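You operate a simulated robot arm through the tools that you are given. There is no shell and no other tool.

The job below is to be done with a simulated robot arm. You get a single attempt, and the scene is never put back.

Task
Let the gauge test rig down and take both weights off its carrier.
Fine: wind the blue handwheel out, open the red vent lever, shut the yellow lever; weights on the rubber mat; the gauge stays on.
Where things are to end (x, y in the base frame): thin weight within 6 cm of [73, -60]; thick weight within 6 cm of [73, -46].

Only the result counts: the job must be done as asked and must still hold three seconds after the hand-in. Knocking over, shifting, dropping, spilling or breaking anything else fails it.

Robot
A 6-joint arm with a two-finger gripper, fixed in place. Base frame: the origin is at the foot of the arm, x ahead of it, y to its left, z up; the work surface is at about z = 87. Units: cm, degrees, N and s.
Its first joint turns from -166.0 to 166.0 degrees. Payload 3.43 kg.
The tool frame sits at the grasp point between the pads (the TCP): z along the fingers, y along the line on which they close. The tips reach 2 cm beyond it. Largest opening 19 cm; the body of the gripper starts 24.8 cm behind the TCP.
Orientation is told as [roll, pitch, yaw] about the base's x, y, z axes, in that order, counted from this pose: with the fingers straight down and closing along the base's y, the tool's x points along the base's -x, its y along +y and its z along -z.

Tools
- The arm moves only by the tool apply_moves. Its argument "deltas" is one flat list of numbers, 7 for each row, row after row: the turn, a rotation vector about the tool's x, y, z in units of 5 degrees (1.0 is 5 degrees), then the shift along the tool's x, y, z in units of 30 mm (1.0 is 30 mm), then the finger opening in cm, from 0 to 19. In form: [rx, ry, rz, tx, ty, tz, claw, rx, ry, rz, tx, ty, tz, claw, ...]. A call has 1 to 20 rows; each row shifts and turns the commanded pose from where the row before left it, along the tool's axes as they then stand. A call with a number of a shift or a turn outside -1 to 1 is refused whole. A row lasts 0.2 s, in which the tool goes at most 5 cm and 8.6 degrees; a call with a longer step from one row to the next is refused whole, and so is a gripper value outside its range. Where a pose cannot be reached the arm comes as near as it can. A force on the tool above 60 N (or 10 N above the force at the start of the call, whichever is more), or a blocked arm, ends the call early, and 0.2 s more pass. Each finger travels about 15.3 cm/s and halts on what it meets, pressing with about 38 N; the grip force reading is that of the motor and also rises with nothing between the fingers. The clock runs only during rows and for 0.2 s after the last one: add rows that do not move to give the fingers time. It gives the time, the measured TCP pose, the force on the tool (base axes), the opening and the grip force at its end, in the units of the frame above (readings bear some noise), with the torque about the TCP (base axes, N m) and any sound that the robot's microphone picked up, and new pictures: "show" is both (left out), scene, wrist or none.
- Cameras (640 x 400 px; columns grow to the right, rows downward): "scene" is fixed at [39.91, -49.98, 165.7]; the picture's right is [0.62, -0.78, 0.00], its down [-0.68, -0.54, -0.49] and it looks along [0.38, 0.30, -0.87] (base axes); focal length 241 px, centre (320, 200). "wrist" rides on the gripper at [7.1, -0.8, -28.8] in the tool frame; the picture's right is [0.12, 0.99, 0.00], its down [-0.96, 0.12, -0.25] and it looks along [-0.25, 0.03, 0.97] (tool axes); focal length 261 px, centre (320, 200). There is no depth. A picture from a camera that has moved, and an enlarged one, comes with that camera's place and axes in the base frame and with its lens.
- move_column(by): slides the trunk up (or, below 0, down) by that many cm; the arm rides with it, the base frame stays. It gives what a move gives, with no picture.
- zoom(camera, box): a new picture of the part [left, top, right, bottom] of that camera's present view, enlarged. It takes no simulated time.
- finish_job(): hands the job in; it is judged then, once.

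Places have to be worked out from the pictures, the camera data and where the tool is seen. Open the gripper and draw the arm clear of the work before you hand the job in, unless the task says otherwise.

The tools are called after "Call:" as name(argument=value, ...) on one line, values as JSON. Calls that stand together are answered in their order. apply_moves: Moves the arm, as the interface text tells. Its arguments: {"type":"object","properties":{"deltas":{"type":"array","items":{"type":"number"}},"show":{"type":"string","enum":["both","scene","wrist","none"]}},"required":["deltas"]} The other tools are called the same way: move_column (by) slides the trunk up or down; zoom (camera, box) takes an enlarged picture of a part of a camera's view; finish_job () hands the job in.

At the start:

```text
time_s: 0.0
eef_pos: [76.26, 7.49, 122.52]
orientation: [0.0, 0.1, 0.0]
force: [-0.7, -0.1, 0.4]
ft_torque: [0.02, -0.02, 0.02]
grip_width: 19.01
grasp_force: 0.1
trunk travel left (down, up): [-22.5, 21.5]
```

scene: 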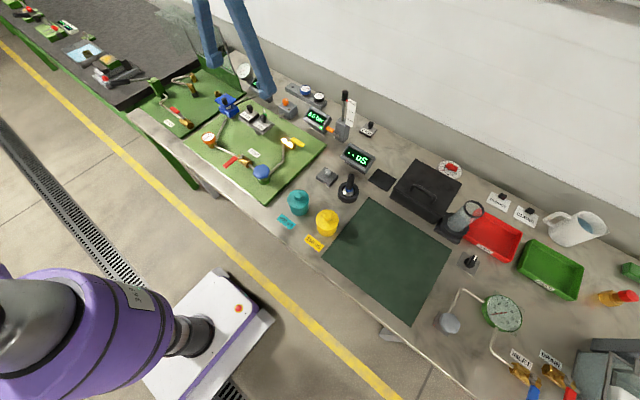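
wrist: 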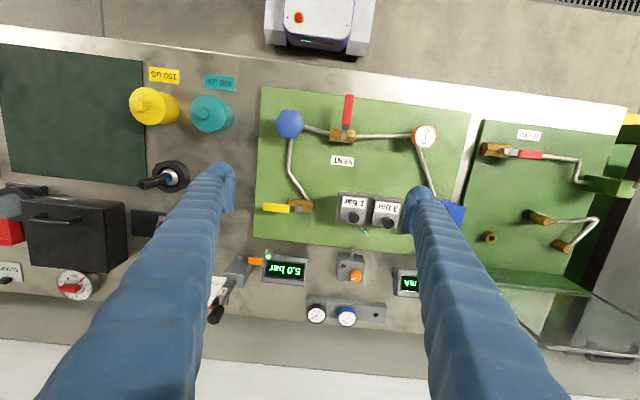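

I start by enlarging the rig area in both cameras to identify the parts before moving anything.

Call:
zoom(camera="scene", box=[180, 70, 340, 210])

Call:
zoom(camera="wrist", box=[230, 70, 490, 240])

Call:
zoom(camera="wrist", box=[200, 170, 460, 340])

Call:
zoom(camera="scene", box=[300, 80, 480, 220])

```text
2.86 times, centred on (260, 140) of scene
camera zoom: at [39.91, -49.98, 165.7], right [0.62, -0.78, 0.0], down [-0.68, -0.54, -0.49], along [0.38, 0.3, -0.87], focal length 689 px, centre (491, 371)
```

zoom: 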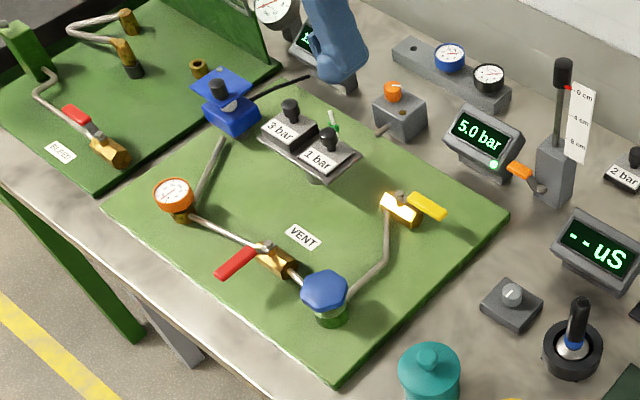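

```text
2.35 times, centred on (360, 155) of wrist
camera zoom: at [69.15, 6.72, 151.34], right [-0.12, 0.99, 0.0], down [0.96, 0.12, 0.25], along [0.24, 0.03, -0.97], focal length 613 px, centre (226, 306)
```

zoom: 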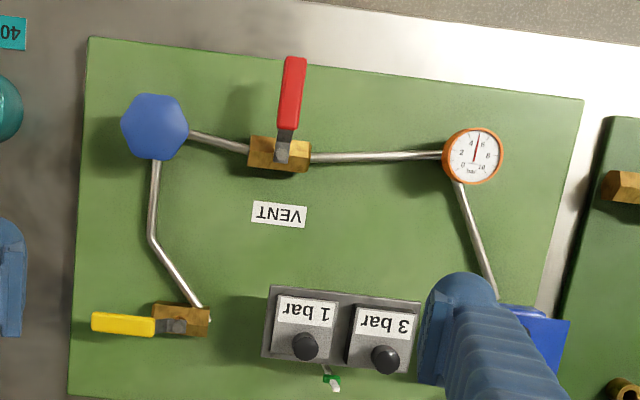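

```text
2.35 times, centred on (330, 255) of wrist
camera zoom: at [69.15, 6.72, 151.34], right [-0.12, 0.99, 0.0], down [0.96, 0.12, 0.25], along [0.24, 0.03, -0.97], focal length 613 px, centre (296, 71)
```

zoom: 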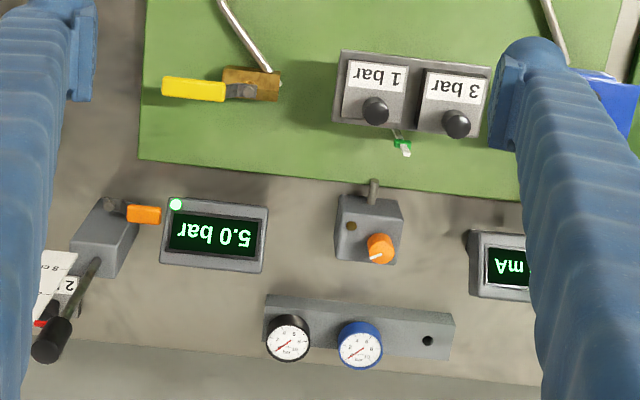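

```text
2.86 times, centred on (390, 150) of scene
camera zoom: at [39.91, -49.98, 165.7], right [0.62, -0.78, 0.0], down [-0.68, -0.54, -0.49], along [0.38, 0.3, -0.87], focal length 689 px, centre (120, 343)
```

zoom: 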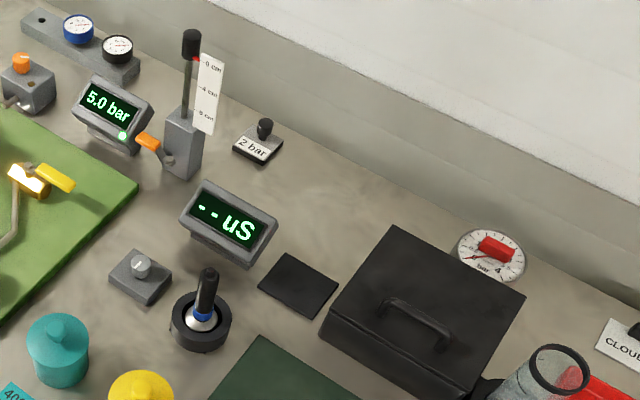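

The rig plate holds the blue hexagonal handwheel (about [67.6, 0, 92]), the red vent lever (pivot about [68, 12], closed, handle toward -x), the yellow lever (pivot about [86, 4], in line, open), the orange gauge and a grey carrier with "1 bar" and "3 bar" weights. I move over the handwheel, staying well above everything, for a closer look.

Call:
apply_moves(deltas=[0, 0, 0, 0.7, -0.6, 0.7, 19, 0, 0, 0, 0.7, -0.6, 0.7, 19, 0, 0, 0, 0.7, -0.6, 0.7, 19, 0, 0, 0, 0.7, -0.6, 0.7, 19, 0, 0, 0, 0, 0, 0, 19], show="both")

```text
time_s: 1.2
eef_pos: [67.63, 0.13, 114.05]
orientation: [0.0, -0.1, 0.1]
force: [-0.3, 0.0, 0.5]
ft_torque: [0.04, 0.0, 0.02]
grip_width: 18.98
grasp_force: 0.0
trunk travel left (down, up): [-22.5, 21.5]
camera wrist: at [60.66, -0.62, 142.95], right [-0.12, 0.99, 0.0], down [0.96, 0.12, 0.25], along [0.24, 0.03, -0.97], focal length 261 px, centre (320, 200)
```

scene: 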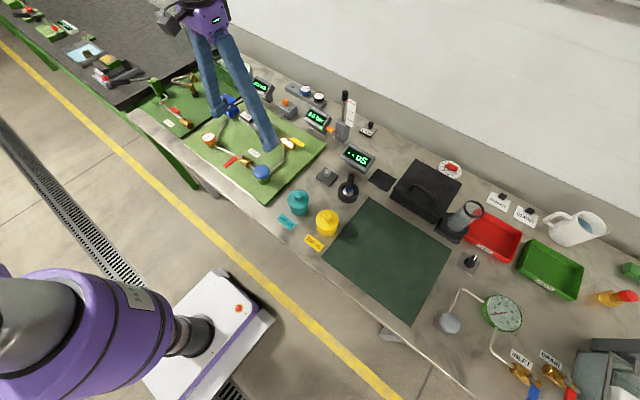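
wrist: 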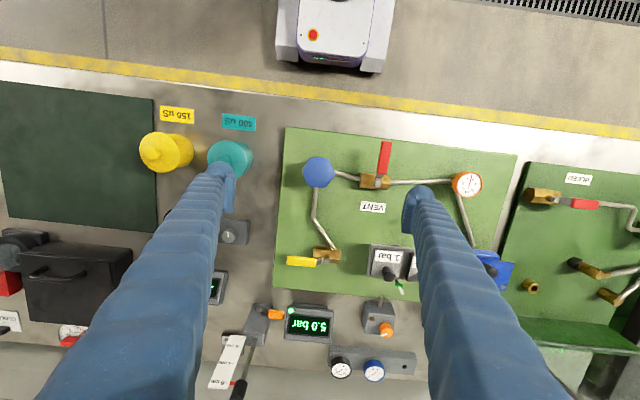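

The handwheel sits right below the TCP (about [67.7, -0.2]). I zoom in on the valves and the carrier.

Call:
zoom(camera="wrist", box=[270, 120, 430, 220])

Call:
zoom(camera="wrist", box=[270, 210, 430, 310])

Call:
zoom(camera="scene", box=[225, 90, 325, 190])

Call:
zoom(camera="wrist", box=[430, 160, 530, 300])

```text
4.00 times, centred on (350, 170) of wrist
camera zoom: at [60.66, -0.62, 142.95], right [-0.12, 0.99, 0.0], down [0.96, 0.12, 0.25], along [0.24, 0.03, -0.97], focal length 1043 px, centre (200, 320)
```

zoom: 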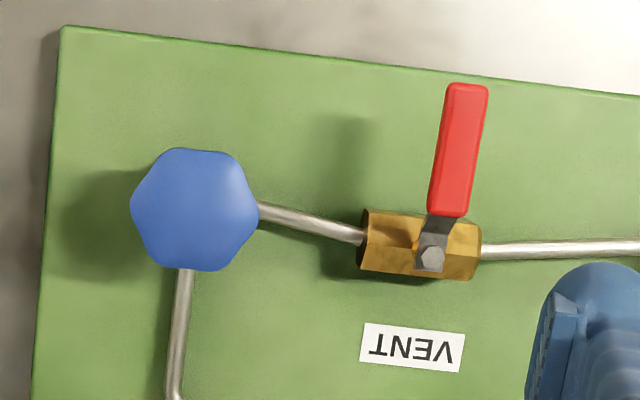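

```text
4.00 times, centred on (350, 260) of wrist
camera zoom: at [60.66, -0.62, 142.95], right [-0.12, 0.99, 0.0], down [0.96, 0.12, 0.25], along [0.24, 0.03, -0.97], focal length 1043 px, centre (200, -40)
```

zoom: 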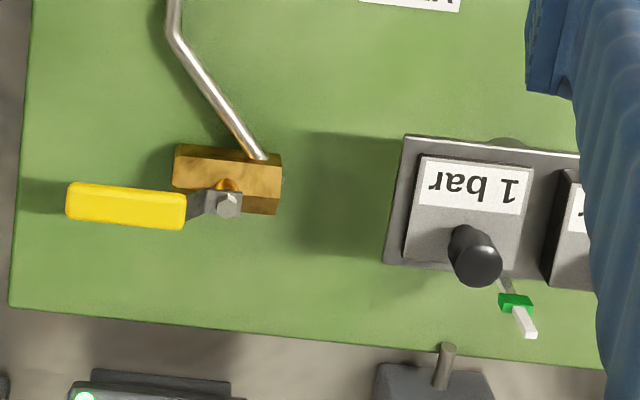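

```text
4.00 times, centred on (275, 140) of scene
camera zoom: at [39.91, -49.98, 165.7], right [0.62, -0.78, 0.0], down [-0.68, -0.54, -0.49], along [0.38, 0.3, -0.87], focal length 964 px, centre (500, 440)
```

zoom: 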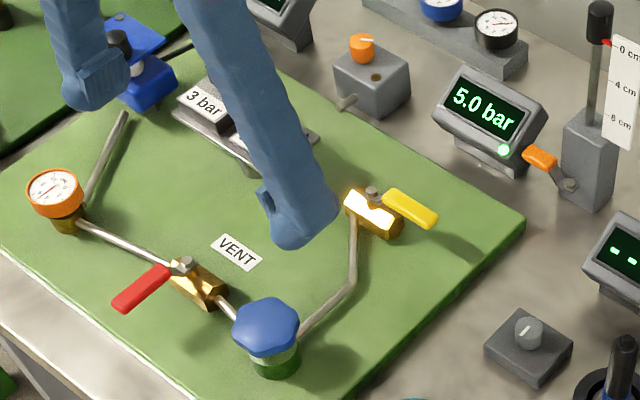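

```text
2.86 times, centred on (480, 230) of wrist
camera zoom: at [60.66, -0.62, 142.95], right [-0.12, 0.99, 0.0], down [0.96, 0.12, 0.25], along [0.24, 0.03, -0.97], focal length 745 px, centre (-137, 114)
```

zoom: 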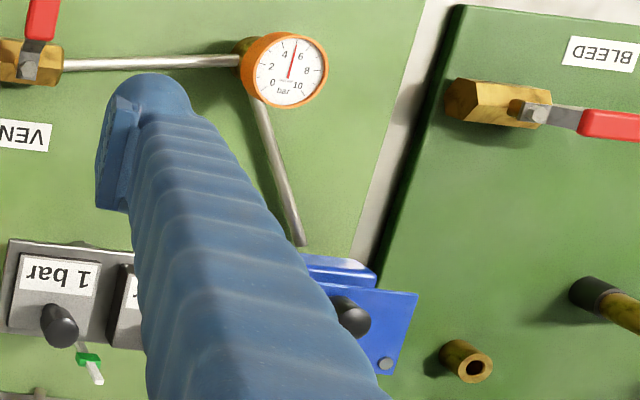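

The gauge and display both read 5 bar, with the vent closed across the pipe and the yellow lever in line. The handwheel's flats face roughly ±x, so I turn the tool to yaw about -86° (clockwise from above) before gripping, so I can wind counterclockwise as far as possible.

Call:
apply_moves(deltas=[0, 0, 1, 0, 0, 0, 12, 0, 0, 1, 0, 0, 0, 12, 0, 0, 1, 0, 0, 0, 12, 0, 0, 1, 0, 0, 0, 12, 0, 0, 1, 0, 0, 0, 12, 0, 0, 1, 0, 0, 0, 12, 0, 0, 1, 0, 0, 0, 12, 0, 0, 1, 0, 0, 0, 12, 0, 0, 1, 0, 0, 0, 12, 0, 0, 1, 0, 0, 0, 12, 0, 0, 1, 0, 0, 0, 12, 0, 0, 1, 0, 0, 0, 12, 0, 0, 1, 0, 0, 0, 12, 0, 0, 1, 0, 0, 0, 12, 0, 0, 1, 0, 0, 0, 12, 0, 0, 1, 0, 0, 0, 12, 0, 0, 1, 0, 0, 0, 12, 0, 0, 0.2, 0, 0, 0, 12, 0, 0, 0, 0, 0, 0, 12], show="both")

```text
time_s: 5.2
eef_pos: [67.83, 0.35, 114.0]
orientation: [0.0, 0.0, -86.1]
force: [-0.2, 0.3, 0.6]
ft_torque: [0.01, 0.02, 0.01]
grip_width: 11.98
grasp_force: 0.0
trunk travel left (down, up): [-22.5, 21.5]
camera wrist: at [66.4, 7.3, 142.98], right [0.98, 0.19, 0.0], down [0.18, -0.95, 0.25], along [0.05, -0.24, -0.97], focal length 261 px, centre (320, 200)
```

scene: 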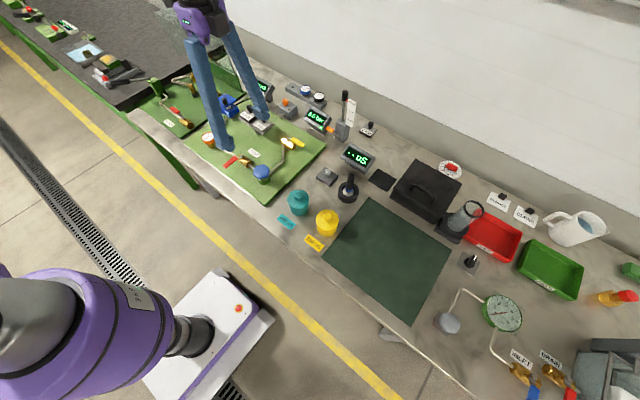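
wrist: 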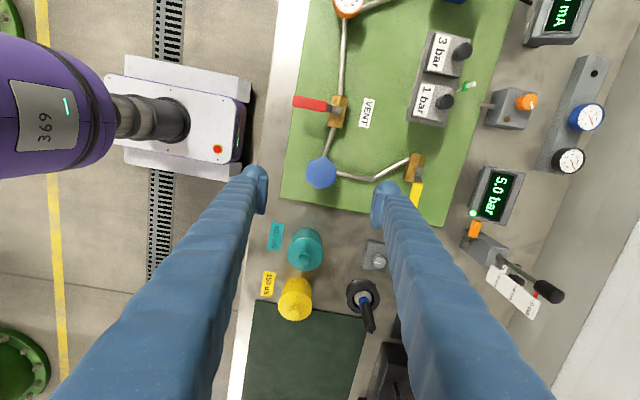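

The tool is at yaw -86° over the wheel. I lower to z about 98 and check the alignment with the wheel before going around it.

Call:
apply_moves(deltas=[0, 0, 0, 0, 0, 1, 12, 0, 0, 0, 0, 0, 1, 12, 0, 0, 0, 0, 0, 1, 12, 0, 0, 0, 0, 0, 1, 12, 0, 0, 0, 0, 0, 1, 12, 0, 0, 0, 0, 0, 0, 12], show="both")

Call:
zoom(camera="wrist", box=[220, 80, 440, 220])

Call:
zoom(camera="scene", box=[205, 80, 325, 200])

```text
time_s: 6.6
eef_pos: [67.91, 0.37, 99.09]
orientation: [0.0, 0.0, -85.8]
force: [-0.4, 0.5, 0.7]
ft_torque: [-0.01, -0.03, 0.01]
grip_width: 12.02
grasp_force: 0.0
trunk travel left (down, up): [-22.5, 21.5]
camera wrist: at [66.49, 7.34, 127.85], right [0.98, 0.19, 0.0], down [0.18, -0.95, 0.25], along [0.05, -0.24, -0.97], focal length 261 px, centre (320, 200)
```

scene: 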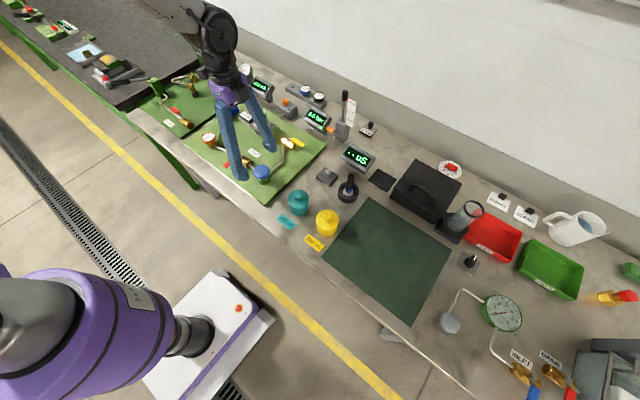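
wrist: 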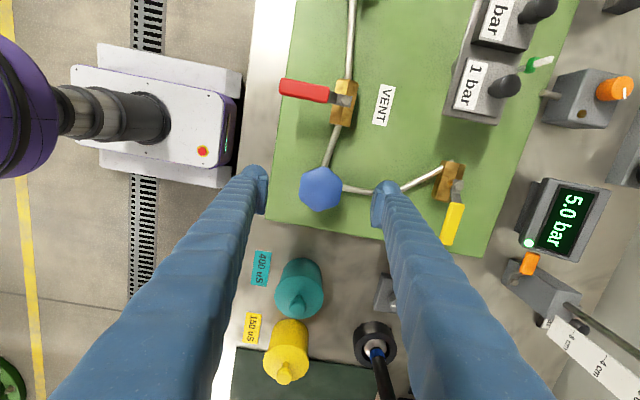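

```text
2.86 times, centred on (330, 150) of wrist
camera zoom: at [66.49, 7.34, 127.85], right [0.98, 0.19, 0.0], down [0.18, -0.95, 0.25], along [0.05, -0.24, -0.97], focal length 745 px, centre (291, 343)
```

zoom: 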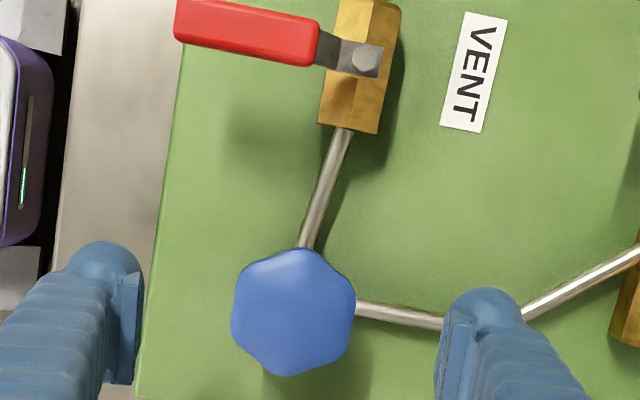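

```text
3.33 times, centred on (265, 140) of scene
camera zoom: at [39.91, -49.98, 165.7], right [0.62, -0.78, 0.0], down [-0.68, -0.54, -0.49], along [0.38, 0.3, -0.87], focal length 804 px, centre (503, 400)
```

zoom: 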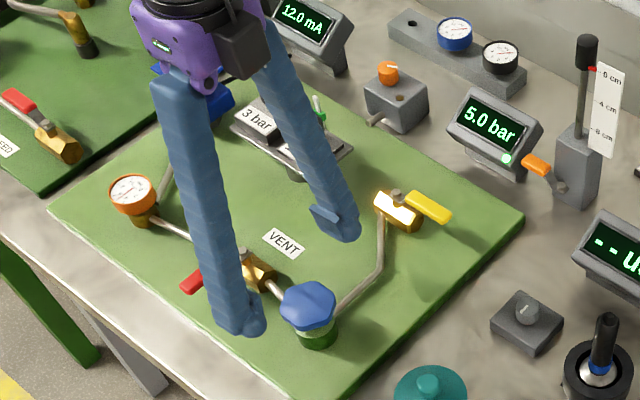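

The wheel centre is about [68.0, 0.1] with its top near z 92.5 and its pipes low at about z 88.5. I lower the TCP to z about 92.3, so the tips stop above the pipes, then close gently on the flats.

Call:
apply_moves(deltas=[0, 0, 0, -0.08, 0.03, 0.8, 12, 0, 0, 0, 0, 0, 0.8, 12, 0, 0, 0, 0, 0, 0.65, 12, 0, 0, 0, 0, 0, 0, 12], show="both")

Call:
zoom(camera="wrist", box=[220, 100, 440, 240])

Call:
zoom(camera="scene", box=[215, 110, 315, 210])

```text
time_s: 7.6
eef_pos: [67.8, 0.2, 92.49]
orientation: [0.0, 0.0, -85.9]
force: [-0.5, 0.4, 0.2]
ft_torque: [0.01, -0.04, 0.0]
grip_width: 12.05
grasp_force: 0.0
trunk travel left (down, up): [-22.5, 21.5]
camera wrist: at [66.48, 7.11, 121.29], right [0.98, 0.19, 0.0], down [0.18, -0.95, 0.25], along [0.05, -0.24, -0.97], focal length 261 px, centre (320, 200)
```

scene: 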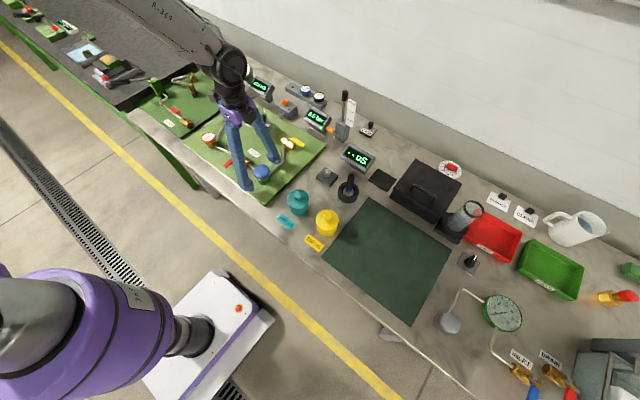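
wrist: 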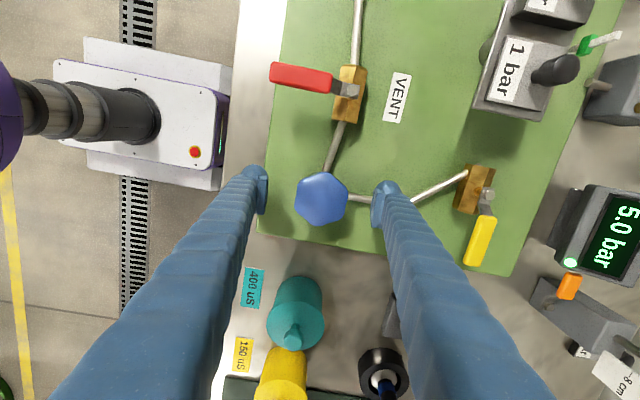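

```text
2.86 times, centred on (330, 170) of wrist
camera zoom: at [66.48, 7.11, 121.29], right [0.98, 0.19, 0.0], down [0.18, -0.95, 0.25], along [0.05, -0.24, -0.97], focal length 745 px, centre (291, 286)
```

zoom: 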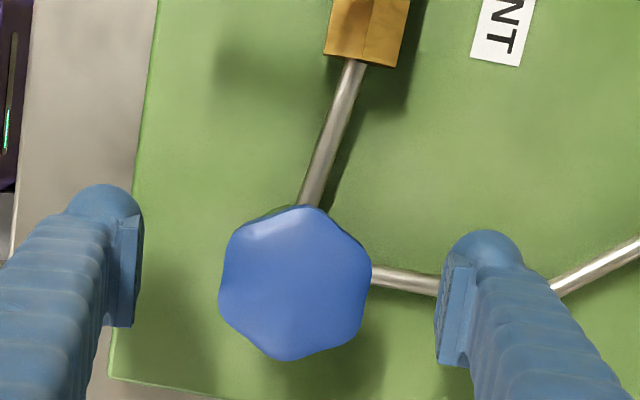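

```text
4.00 times, centred on (265, 160) of scene
camera zoom: at [39.91, -49.98, 165.7], right [0.62, -0.78, 0.0], down [-0.68, -0.54, -0.49], along [0.38, 0.3, -0.87], focal length 964 px, centre (540, 360)
```

zoom: 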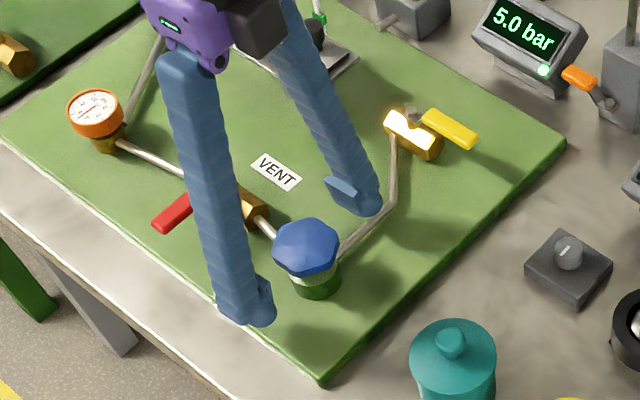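

The wheel is centred between the pads within a few millimetres. I nudge by +0.25 x and close on it.

Call:
apply_moves(deltas=[0, 0, 0, -0.05, 0.08, 0, 12, 0, 0, 0, 0, 0, 0, 8, 0, 0, 0, 0, 0, 0, 4, 0, 0, 0, 0, 0, 0, 3, 0, 0, 0, 0, 0, 0, 3], show="wrist")

```text
time_s: 8.8
eef_pos: [68.06, -0.02, 92.48]
orientation: [0.0, 0.0, -85.9]
force: [-6.6, -0.8, -1.5]
ft_torque: [0.0, 0.11, 0.04]
grip_width: 5.86
grasp_force: 44.9
trunk travel left (down, up): [-22.5, 21.5]
camera wrist: at [66.67, 6.97, 121.31], right [0.98, 0.19, 0.0], down [0.18, -0.95, 0.25], along [0.04, -0.24, -0.97], focal length 261 px, centre (320, 200)
```

wrist: 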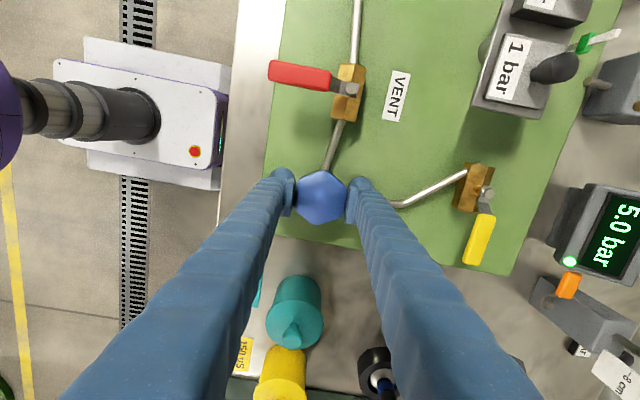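

Gripped at 5.86 cm. I turn 20° counterclockwise (from above) as a first test and watch torque and the gauge.

Call:
apply_moves(deltas=[0, 0, -1, 0, 0, 0, 3, 0, 0, -1, 0, 0, 0, 3, 0, 0, -1, 0, 0, 0, 3, 0, 0, -1, 0, 0, 0, 3, 0, 0, 0, 0, 0, 0, 3], show="both")

Call:
zoom(camera="scene", box=[200, 80, 340, 200])

```text
time_s: 10.0
eef_pos: [68.05, 0.0, 92.58]
orientation: [0.0, 0.0, -65.9]
force: [-17.4, -1.5, 3.4]
ft_torque: [0.0, 0.19, 0.02]
grip_width: 5.89
grasp_force: 45.3
trunk travel left (down, up): [-22.5, 21.5]
camera wrist: at [64.36, 6.09, 121.32], right [0.86, 0.51, 0.0], down [0.5, -0.83, 0.25], along [0.13, -0.21, -0.97], focal length 261 px, centre (320, 200)
```

scene: 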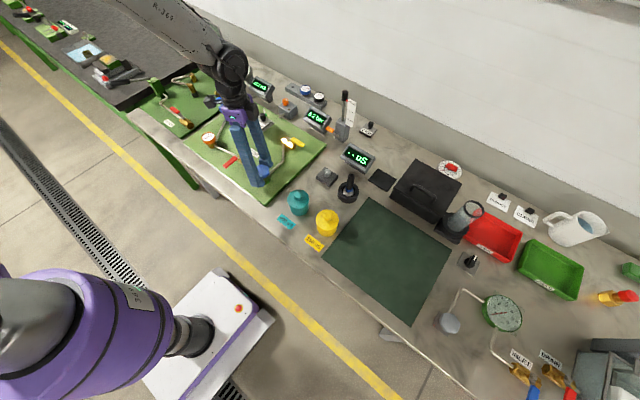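
wrist: 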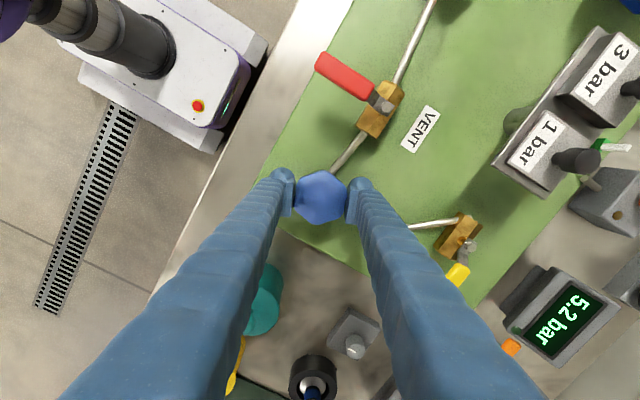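

```text
3.33 times, centred on (270, 140) of scene
camera zoom: at [39.91, -49.98, 165.7], right [0.62, -0.78, 0.0], down [-0.68, -0.54, -0.49], along [0.38, 0.3, -0.87], focal length 804 px, centre (487, 400)
```

zoom: 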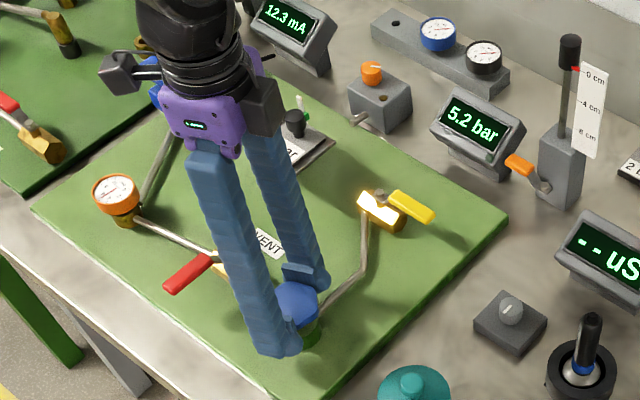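

The pressure display rose from 5.0 to 5.2 bar (and 12.0 to 12.3 mA), so this wheel winds out clockwise. I ease the side force slightly and turn it back clockwise to the starting angle to confirm.

Call:
apply_moves(deltas=[0, 0, 0, 0.027, -0.061, 0, 3, 0, 0, 1, 0, 0, 0, 3, 0, 0, 1, 0, 0, 0, 3, 0, 0, 1, 0, 0, 0, 3, 0, 0, 1, 0, 0, 0, 3, 0, 0, 1, 0, 0, 0, 3, 0, 0, 1, 0, 0, 0, 3, 0, 0, 0, 0, 0, 0, 3], show="both")

Call:
zoom(camera="scene", box=[200, 80, 340, 200])

```text
time_s: 11.8
eef_pos: [67.9, 0.11, 92.56]
orientation: [0.1, 0.0, -95.9]
force: [-2.8, -5.8, 13.2]
ft_torque: [-0.09, -0.09, -0.01]
grip_width: 5.86
grasp_force: 45.4
trunk travel left (down, up): [-22.5, 21.5]
camera wrist: at [67.81, 7.09, 121.31], right [1.0, 0.01, 0.0], down [0.01, -0.97, 0.25], along [0.0, -0.25, -0.97], focal length 261 px, centre (320, 200)
```

scene: 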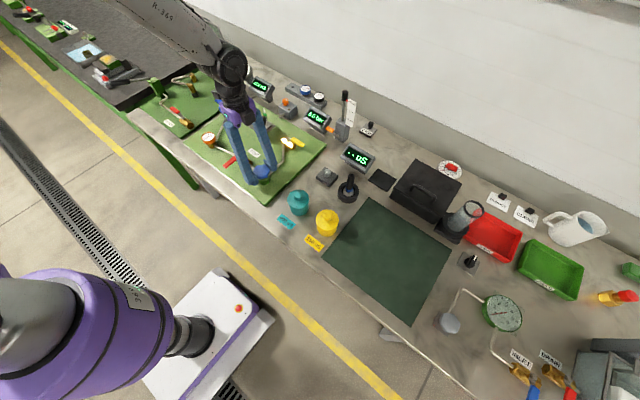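
wrist: 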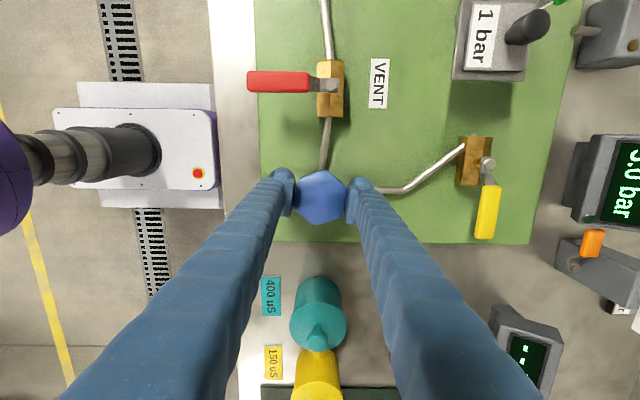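

```text
3.33 times, centred on (270, 140) of scene
camera zoom: at [39.91, -49.98, 165.7], right [0.62, -0.78, 0.0], down [-0.68, -0.54, -0.49], along [0.38, 0.3, -0.87], focal length 804 px, centre (487, 400)
```

zoom: 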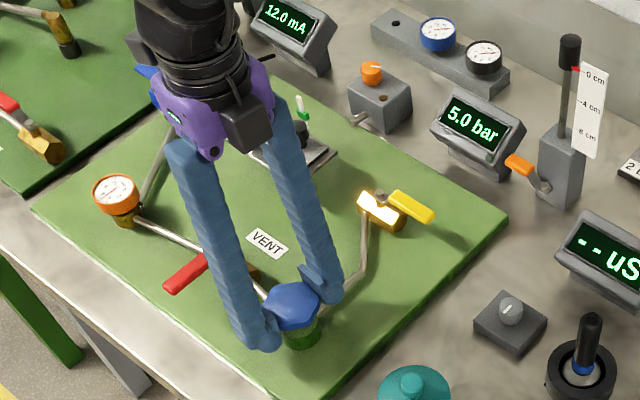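

Back at 5.0 bar, now 10° clockwise of the start. I keep winding clockwise 45° and watch the reading and forces.

Call:
apply_moves(deltas=[0, 0, 1, 0, 0, -0.01, 3, 0, 0, 1, 0, 0, -0.01, 3, 0, 0, 1, 0, 0, -0.01, 3, 0, 0, 1, 0, 0, 0, 3, 0, 0, 1, 0, 0, 0, 3, 0, 0, 1, 0, 0, 0, 3, 0, 0, 1, 0, 0, 0, 3, 0, 0, 1, 0, 0, 0, 3, 0, 0, 1, 0, 0, 0, 3, 0, 0, 0, 0, 0, 0, 3], show="both")

Call:
zoom(camera="scene", box=[200, 80, 340, 200])

```text
time_s: 14.0
eef_pos: [68.07, -0.03, 92.47]
orientation: [0.0, 0.0, -141.0]
force: [2.9, 0.1, -9.4]
ft_torque: [0.04, -0.11, -0.02]
grip_width: 5.84
grasp_force: 44.9
trunk travel left (down, up): [-22.5, 21.5]
camera wrist: at [72.92, 5.09, 121.3], right [0.72, -0.7, 0.0], down [-0.67, -0.69, 0.25], along [-0.17, -0.18, -0.97], focal length 261 px, centre (320, 200)
```

scene: 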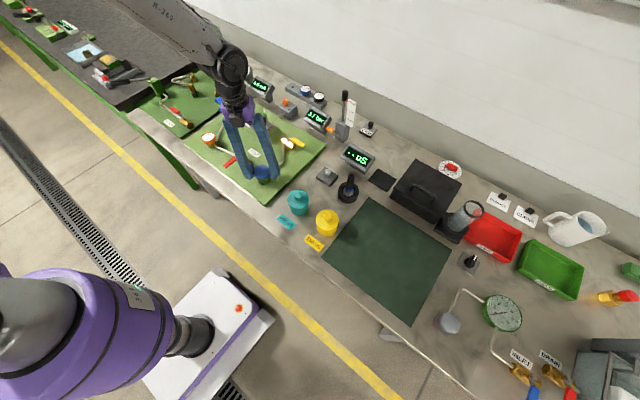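
wrist: 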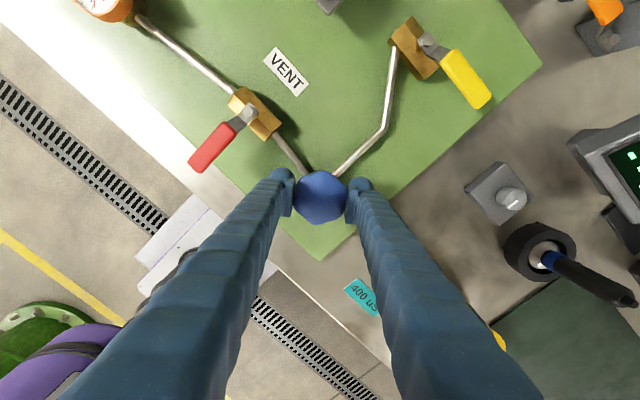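

```text
3.33 times, centred on (270, 140) of scene
camera zoom: at [39.91, -49.98, 165.7], right [0.62, -0.78, 0.0], down [-0.68, -0.54, -0.49], along [0.38, 0.3, -0.87], focal length 804 px, centre (487, 400)
```

zoom: 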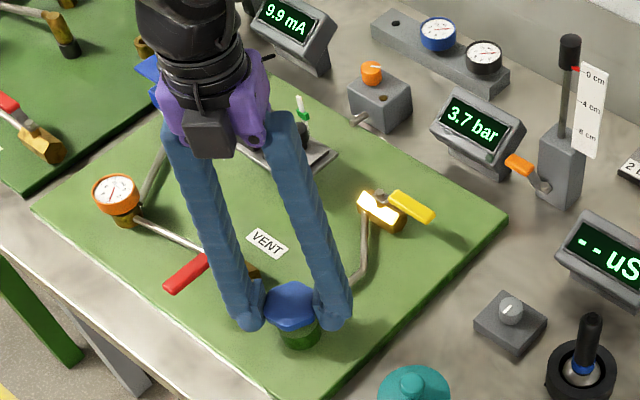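

Pressure dropped to 3.7 bar, so clockwise is right. I continue clockwise in the same grip as far as the wrist allows.

Call:
apply_moves(deltas=[0, 0, 1, 0, 0, 0, 3, 0, 0, 1, 0, 0, 0, 3, 0, 0, 1, 0, 0, 0, 3, 0, 0, 1, 0, 0, 0, 3, 0, 0, 1, 0, 0, 0, 3, 0, 0, 1, 0, 0, 0, 3, 0, 0, 0, 0, 0, 0, 3], show="scene")

Call:
zoom(camera="scene", box=[200, 80, 340, 200])

```text
time_s: 15.6
eef_pos: [68.05, -0.04, 92.52]
orientation: [0.0, -0.2, -170.8]
force: [0.5, 1.0, -9.0]
ft_torque: [-0.04, 0.15, 0.03]
grip_width: 5.88
grasp_force: 44.7
trunk travel left (down, up): [-22.5, 21.5]
```

scene: 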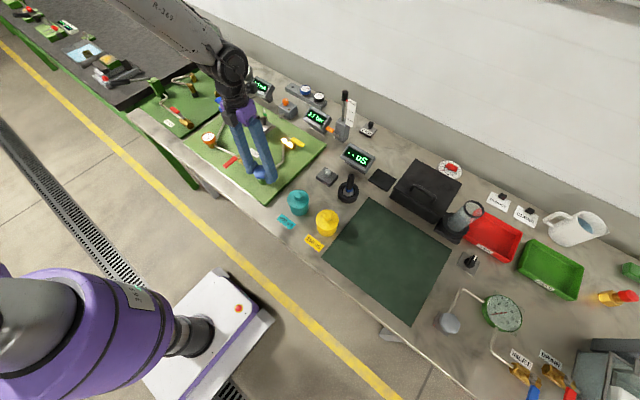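

```text
3.33 times, centred on (270, 140) of scene
camera zoom: at [39.91, -49.98, 165.7], right [0.62, -0.78, 0.0], down [-0.68, -0.54, -0.49], along [0.38, 0.3, -0.87], focal length 804 px, centre (487, 400)
```

zoom: 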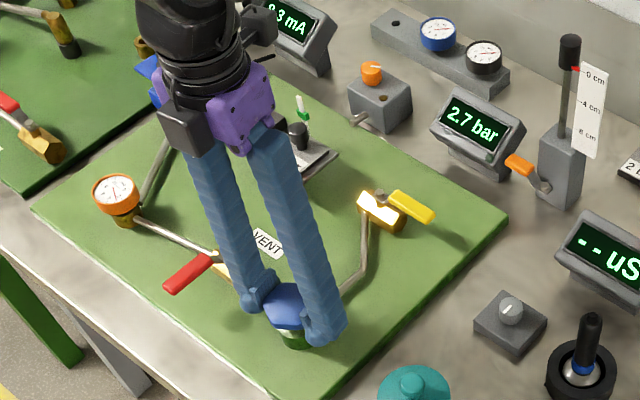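

2.7 bar at yaw -171°, near the wrist limit. I release, lift 3 cm and turn the tool back counterclockwise without touching the wheel, to regrip 120° back.

Call:
apply_moves(deltas=[0, 0, 0, 0, 0, 0, 9.5, 0, 0, 0, 0, 0, 0, 9.5, 0, 0, 0, 0, 0, -1, 9.5, 0, 0, -1, 0, 0, 0, 9.5, 0, 0, -1, 0, 0, 0, 9.5, 0, 0, -1, 0, 0, 0, 9.5, 0, 0, -1, 0, 0, 0, 9.5, 0, 0, -1, 0, 0, 0, 9.5, 0, 0, -1, 0, 0, 0, 9.5, 0, 0, -1, 0, 0, 0, 9.5, 0, 0, -1, 0, 0, 0, 9.5, 0, 0, -1, 0, 0, 0, 9.5, 0, 0, -1, 0, 0, 0, 9.5, 0, 0, -1, 0, 0, 0, 9.5, 0, 0, -1, 0, 0, 0, 9.5, 0, 0, -1, 0, 0, 0, 9.5, 0, 0, -1, 0, 0, 0, 9.5, 0, 0, -1, 0, 0, 0, 9.5, 0, 0, -1, 0, 0, 0, 9.5, 0, 0, -1, 0, 0, 0, 9.5], show="scene")

Call:
apply_moves(deltas=[0, 0, -1, 0, 0, 0, 9.5, 0, 0, -1, 0, 0, 0, 9.5, 0, 0, -1, 0, 0, 0, 9.5, 0, 0, -1, 0, 0, 0, 9.5, 0, 0, -1, 0, 0, 0, 9.5, 0, 0, -1, 0, 0, 0, 9.5, 0, 0, -1, 0, 0, 0, 9.5, 0, 0, 0, 0, 0, 0, 9.5], show="both")

Call:
zoom(camera="scene", box=[200, 80, 340, 200])

Call:
zoom(camera="wrist", box=[220, 100, 440, 240])

```text
time_s: 19.8
eef_pos: [67.97, -0.04, 95.52]
orientation: [-0.1, 0.0, -85.9]
force: [0.1, 0.3, -0.2]
ft_torque: [0.02, -0.01, -0.02]
grip_width: 9.5
grasp_force: 0.0
trunk travel left (down, up): [-22.5, 21.5]
```

scene: 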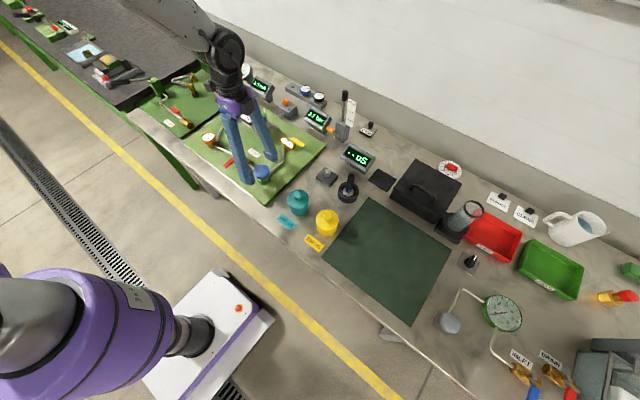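

```text
time_s: 21.6
eef_pos: [67.82, 0.04, 95.6]
orientation: [-0.1, 0.0, -50.9]
force: [0.1, -0.5, -0.7]
ft_torque: [0.01, 0.03, 0.02]
grip_width: 9.5
grasp_force: 0.1
trunk travel left (down, up): [-22.5, 21.5]
camera wrist: at [62.79, 4.93, 124.29], right [0.7, 0.72, 0.0], down [0.7, -0.67, 0.25], along [0.18, -0.17, -0.97], focal length 261 px, centre (320, 200)
```

scene: 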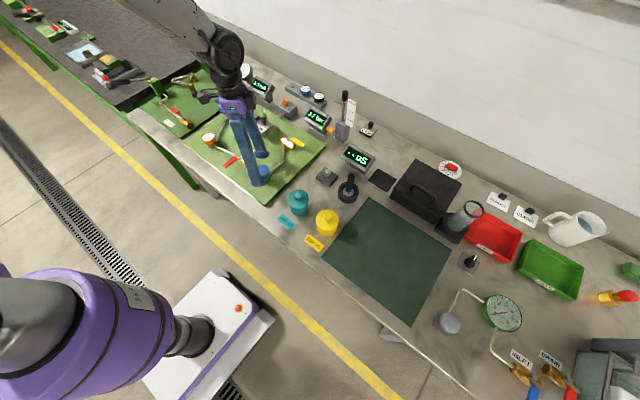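
wrist: 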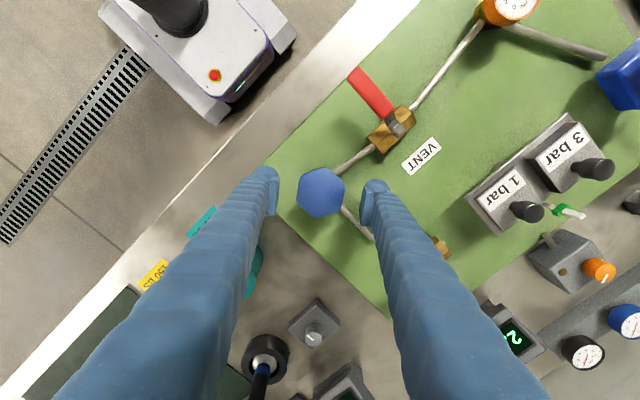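

```text
3.33 times, centred on (270, 140) of scene
camera zoom: at [39.91, -49.98, 165.7], right [0.62, -0.78, 0.0], down [-0.68, -0.54, -0.49], along [0.38, 0.3, -0.87], focal length 804 px, centre (487, 400)
```

zoom: 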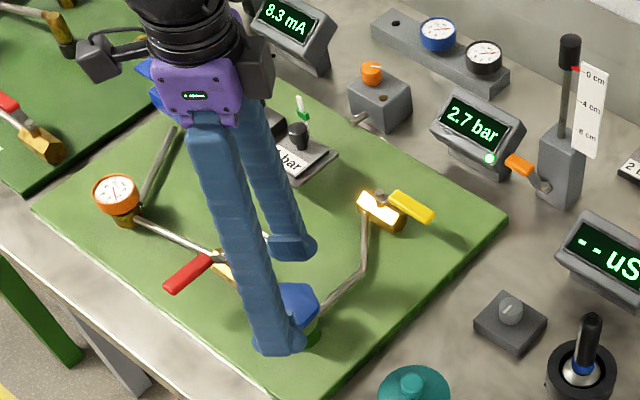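

```text
2.86 times, centred on (330, 170) of wrist
camera zoom: at [62.79, 4.93, 124.29], right [0.7, 0.72, 0.0], down [0.7, -0.67, 0.25], along [0.18, -0.17, -0.97], focal length 745 px, centre (291, 286)
```

zoom: 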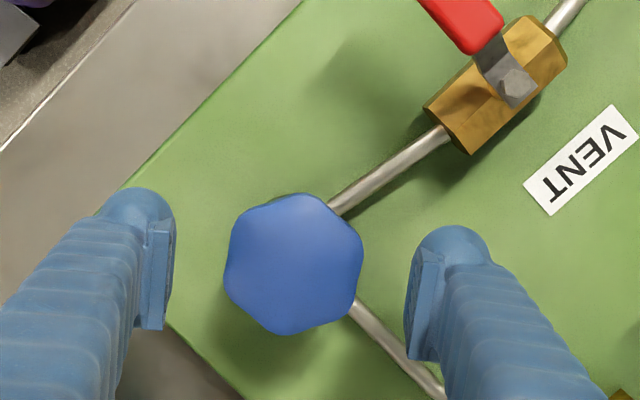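

Pressure held at 2.7 bar and the flats line up with the pads. I go down 3 cm, grip, and wind clockwise.

Call:
apply_moves(deltas=[0, 0, 0, -0.03, 0.04, 0.5, 9.5, 0, 0, 0, 0, 0, 0.52, 9.5, 0, 0, 0, 0, 0, 0, 6, 0, 0, 0, 0, 0, 0, 3, 0, 0, 0, 0, 0, 0, 3, 0, 0, 1, 0, 0, 0, 3, 0, 0, 1, 0, 0, 0, 3, 0, 0, 1, 0, 0, 0, 3, 0, 0, 1, 0, 0, 0, 3, 0, 0, 1, 0, 0, 0, 3, 0, 0, 1, 0, 0, 0, 3, 0, 0, 0, 0, 0, 0, 3], show="scene")

Call:
zoom(camera="scene", box=[200, 80, 340, 200])

```text
time_s: 24.2
eef_pos: [68.04, 0.06, 92.53]
orientation: [-0.1, 0.1, -81.1]
force: [-15.0, 10.5, -4.2]
ft_torque: [0.21, 0.05, 0.01]
grip_width: 5.84
grasp_force: 45.2
trunk travel left (down, up): [-22.5, 21.5]
```

scene: 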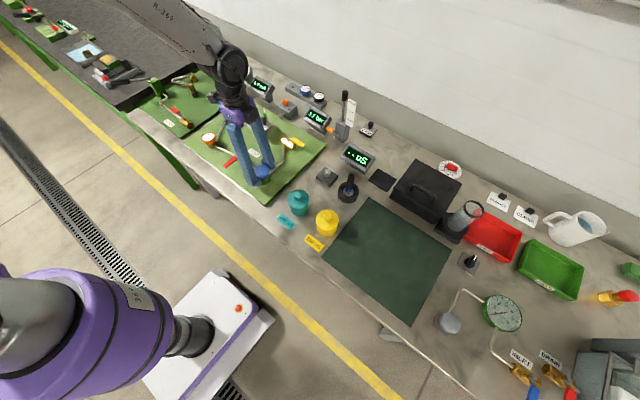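

```text
3.33 times, centred on (270, 140) of scene
camera zoom: at [39.91, -49.98, 165.7], right [0.62, -0.78, 0.0], down [-0.68, -0.54, -0.49], along [0.38, 0.3, -0.87], focal length 804 px, centre (487, 400)
```

zoom: 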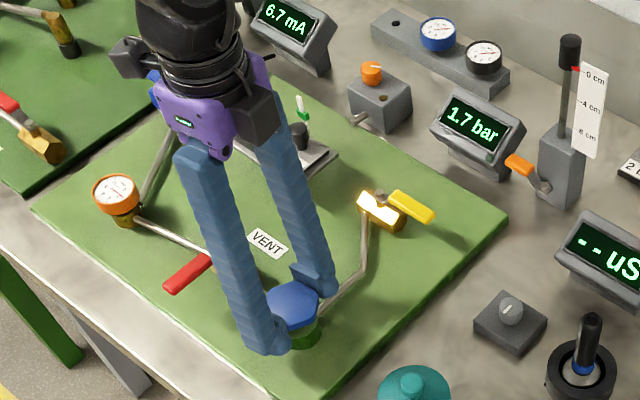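

1.7 bar. I relieve a little side force and continue clockwise 55°.

Call:
apply_moves(deltas=[0, 0, 0, 0.033, -0.035, 0, 3, 0, 0, 1, 0, 0, 0, 3, 0, 0, 1, 0, 0, 0, 3, 0, 0, 1, 0, 0, 0, 3, 0, 0, 1, 0, 0, 0, 3, 0, 0, 1, 0, 0, 0, 3, 0, 0, 1, 0, 0, 0, 3, 0, 0, 1, 0, 0, 0, 3, 0, 0, 1, 0, 0, 0, 3, 0, 0, 1, 0, 0, 0, 3, 0, 0, 1, 0, 0, 0, 3, 0, 0, 1, 0, 0, 0, 3, 0, 0, 0, 0, 0, 0, 3], show="scene")

Call:
zoom(camera="scene", box=[200, 80, 340, 200])

```text
time_s: 27.0
eef_pos: [68.21, 0.17, 92.59]
orientation: [0.1, 0.2, -136.0]
force: [11.1, -1.8, 13.2]
ft_torque: [-0.14, 0.03, 1.23]
grip_width: 5.7
grasp_force: 44.5
trunk travel left (down, up): [-22.5, 21.5]
```

scene: 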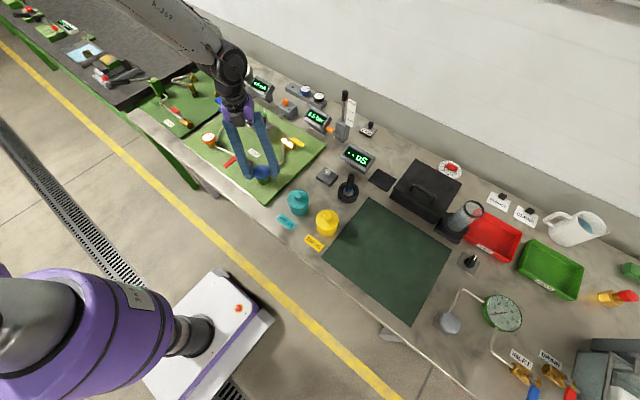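

```text
3.33 times, centred on (270, 140) of scene
camera zoom: at [39.91, -49.98, 165.7], right [0.62, -0.78, 0.0], down [-0.68, -0.54, -0.49], along [0.38, 0.3, -0.87], focal length 804 px, centre (487, 400)
```

zoom: 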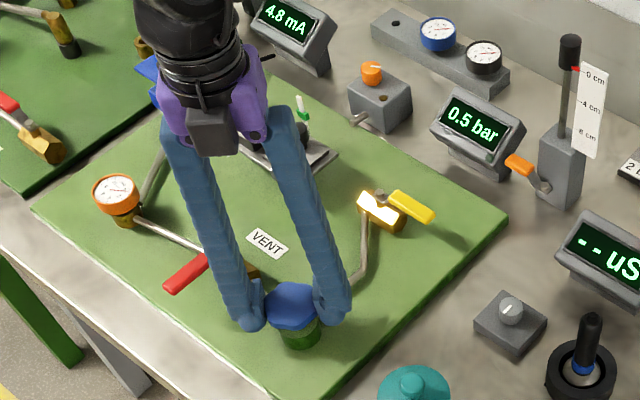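

A turning torque of 1.2 N·m appeared and the reading stopped at 0.5 bar: the wheel is at its wound-out stop. I release it and rise clear to verify.

Call:
apply_moves(deltas=[0, 0, 0, 0, 0, 0, 9.5, 0, 0, 0, 0, 0, 0, 10, 0, 0, 0, 0, 0, -1, 10, 0, 0, 0, 0, 0, -1, 10, 0, 0, 0, 0, 0, -1, 10, 0, 0, 0, 0, 0, -1, 10, 0, 0, 0, 0, 0, 0, 10], show="both")

Call:
zoom(camera="scene", box=[200, 80, 340, 200])

Call:
zoom(camera="wrist", box=[170, 0, 490, 200])

```text
time_s: 28.6
eef_pos: [67.96, -0.03, 104.53]
orientation: [0.0, -0.1, -136.0]
force: [0.9, 0.4, -0.6]
ft_torque: [0.03, 0.01, 0.02]
grip_width: 9.99
grasp_force: 0.1
trunk travel left (down, up): [-22.5, 21.5]
camera wrist: at [72.46, 5.5, 133.26], right [0.78, -0.63, 0.0], down [-0.61, -0.75, 0.25], along [-0.16, -0.19, -0.97], focal length 261 px, centre (320, 200)
```

scene: 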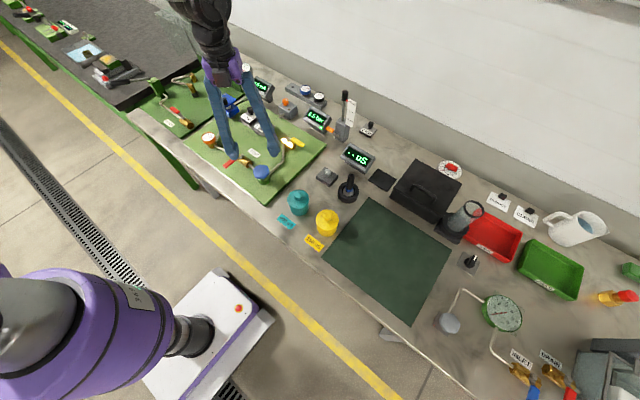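
wrist: 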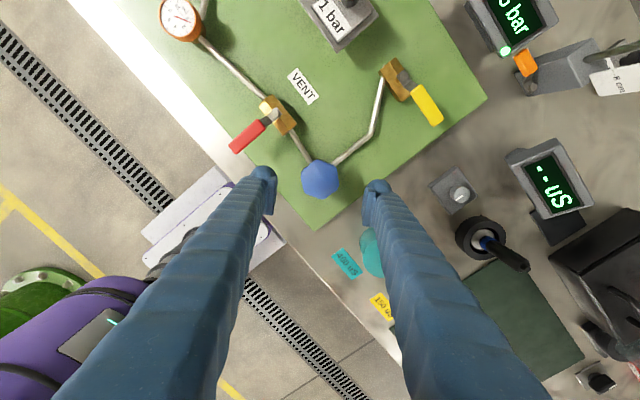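

```text
3.33 times, centred on (270, 140) of scene
camera zoom: at [39.91, -49.98, 165.7], right [0.62, -0.78, 0.0], down [-0.68, -0.54, -0.49], along [0.38, 0.3, -0.87], focal length 804 px, centre (487, 400)
```

zoom: 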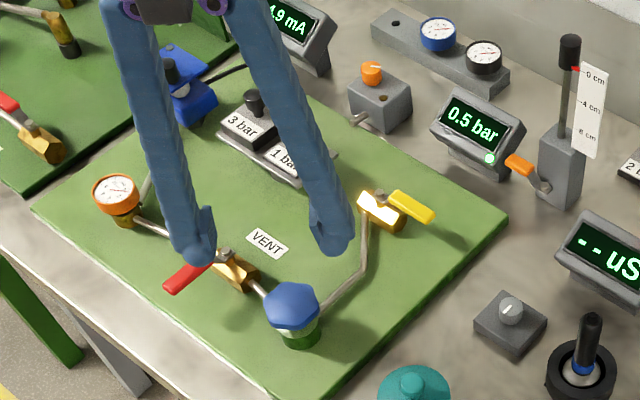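

```text
2.00 times, centred on (330, 100) of wrist
camera zoom: at [72.46, 5.5, 133.26], right [0.78, -0.63, 0.0], down [-0.61, -0.75, 0.25], along [-0.16, -0.19, -0.97], focal length 521 px, centre (300, 400)
```

zoom: 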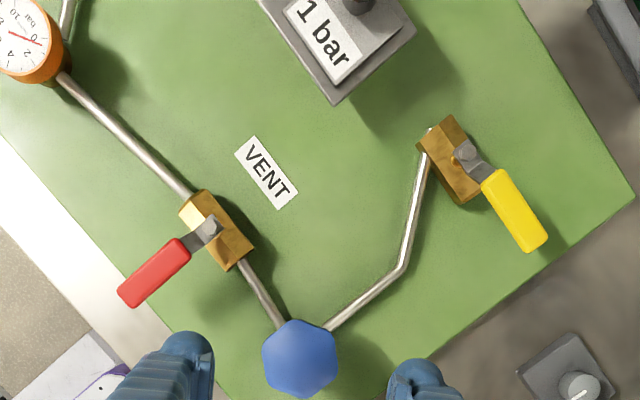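

Display holds 0.5 bar. I zoom on the wheel to read its orientation relative to the tool and judge whether it slipped or turned fully.

Call:
zoom(camera="wrist", box=[240, 130, 400, 230])

Call:
zoom(camera="scene", box=[230, 150, 290, 200])

Call:
zoom(camera="scene", box=[190, 110, 290, 190])

```text
4.00 times, centred on (320, 180) of wrist
camera zoom: at [72.46, 5.5, 133.26], right [0.78, -0.63, 0.0], down [-0.61, -0.75, 0.25], along [-0.16, -0.19, -0.97], focal length 1043 px, centre (320, 280)
```

zoom: 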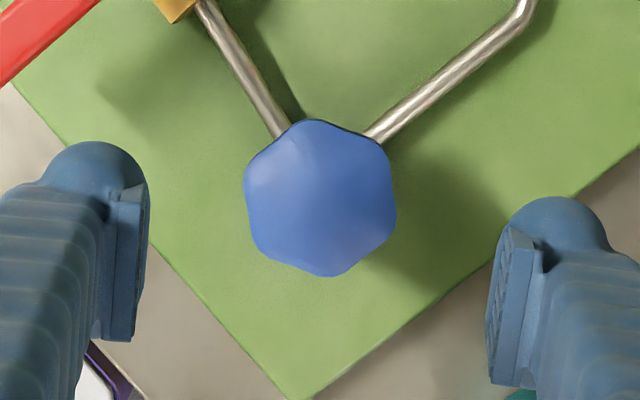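

```text
8.00 times, centred on (260, 175) of scene
camera zoom: at [39.91, -49.98, 165.7], right [0.62, -0.78, 0.0], down [-0.68, -0.54, -0.49], along [0.38, 0.3, -0.87], focal length 1928 px, centre (800, 400)
```

zoom: 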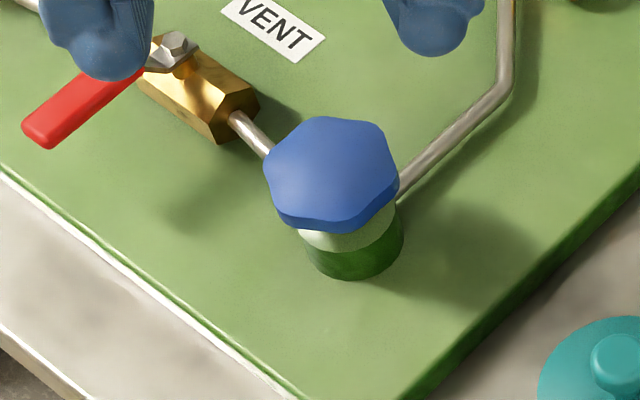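

```text
5.00 times, centred on (240, 150) of scene
camera zoom: at [39.91, -49.98, 165.7], right [0.62, -0.78, 0.0], down [-0.68, -0.54, -0.49], along [0.38, 0.3, -0.87], focal length 1205 px, centre (720, 450)
```

zoom: 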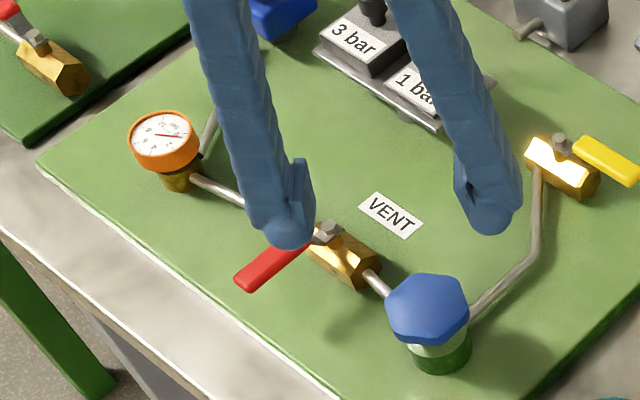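

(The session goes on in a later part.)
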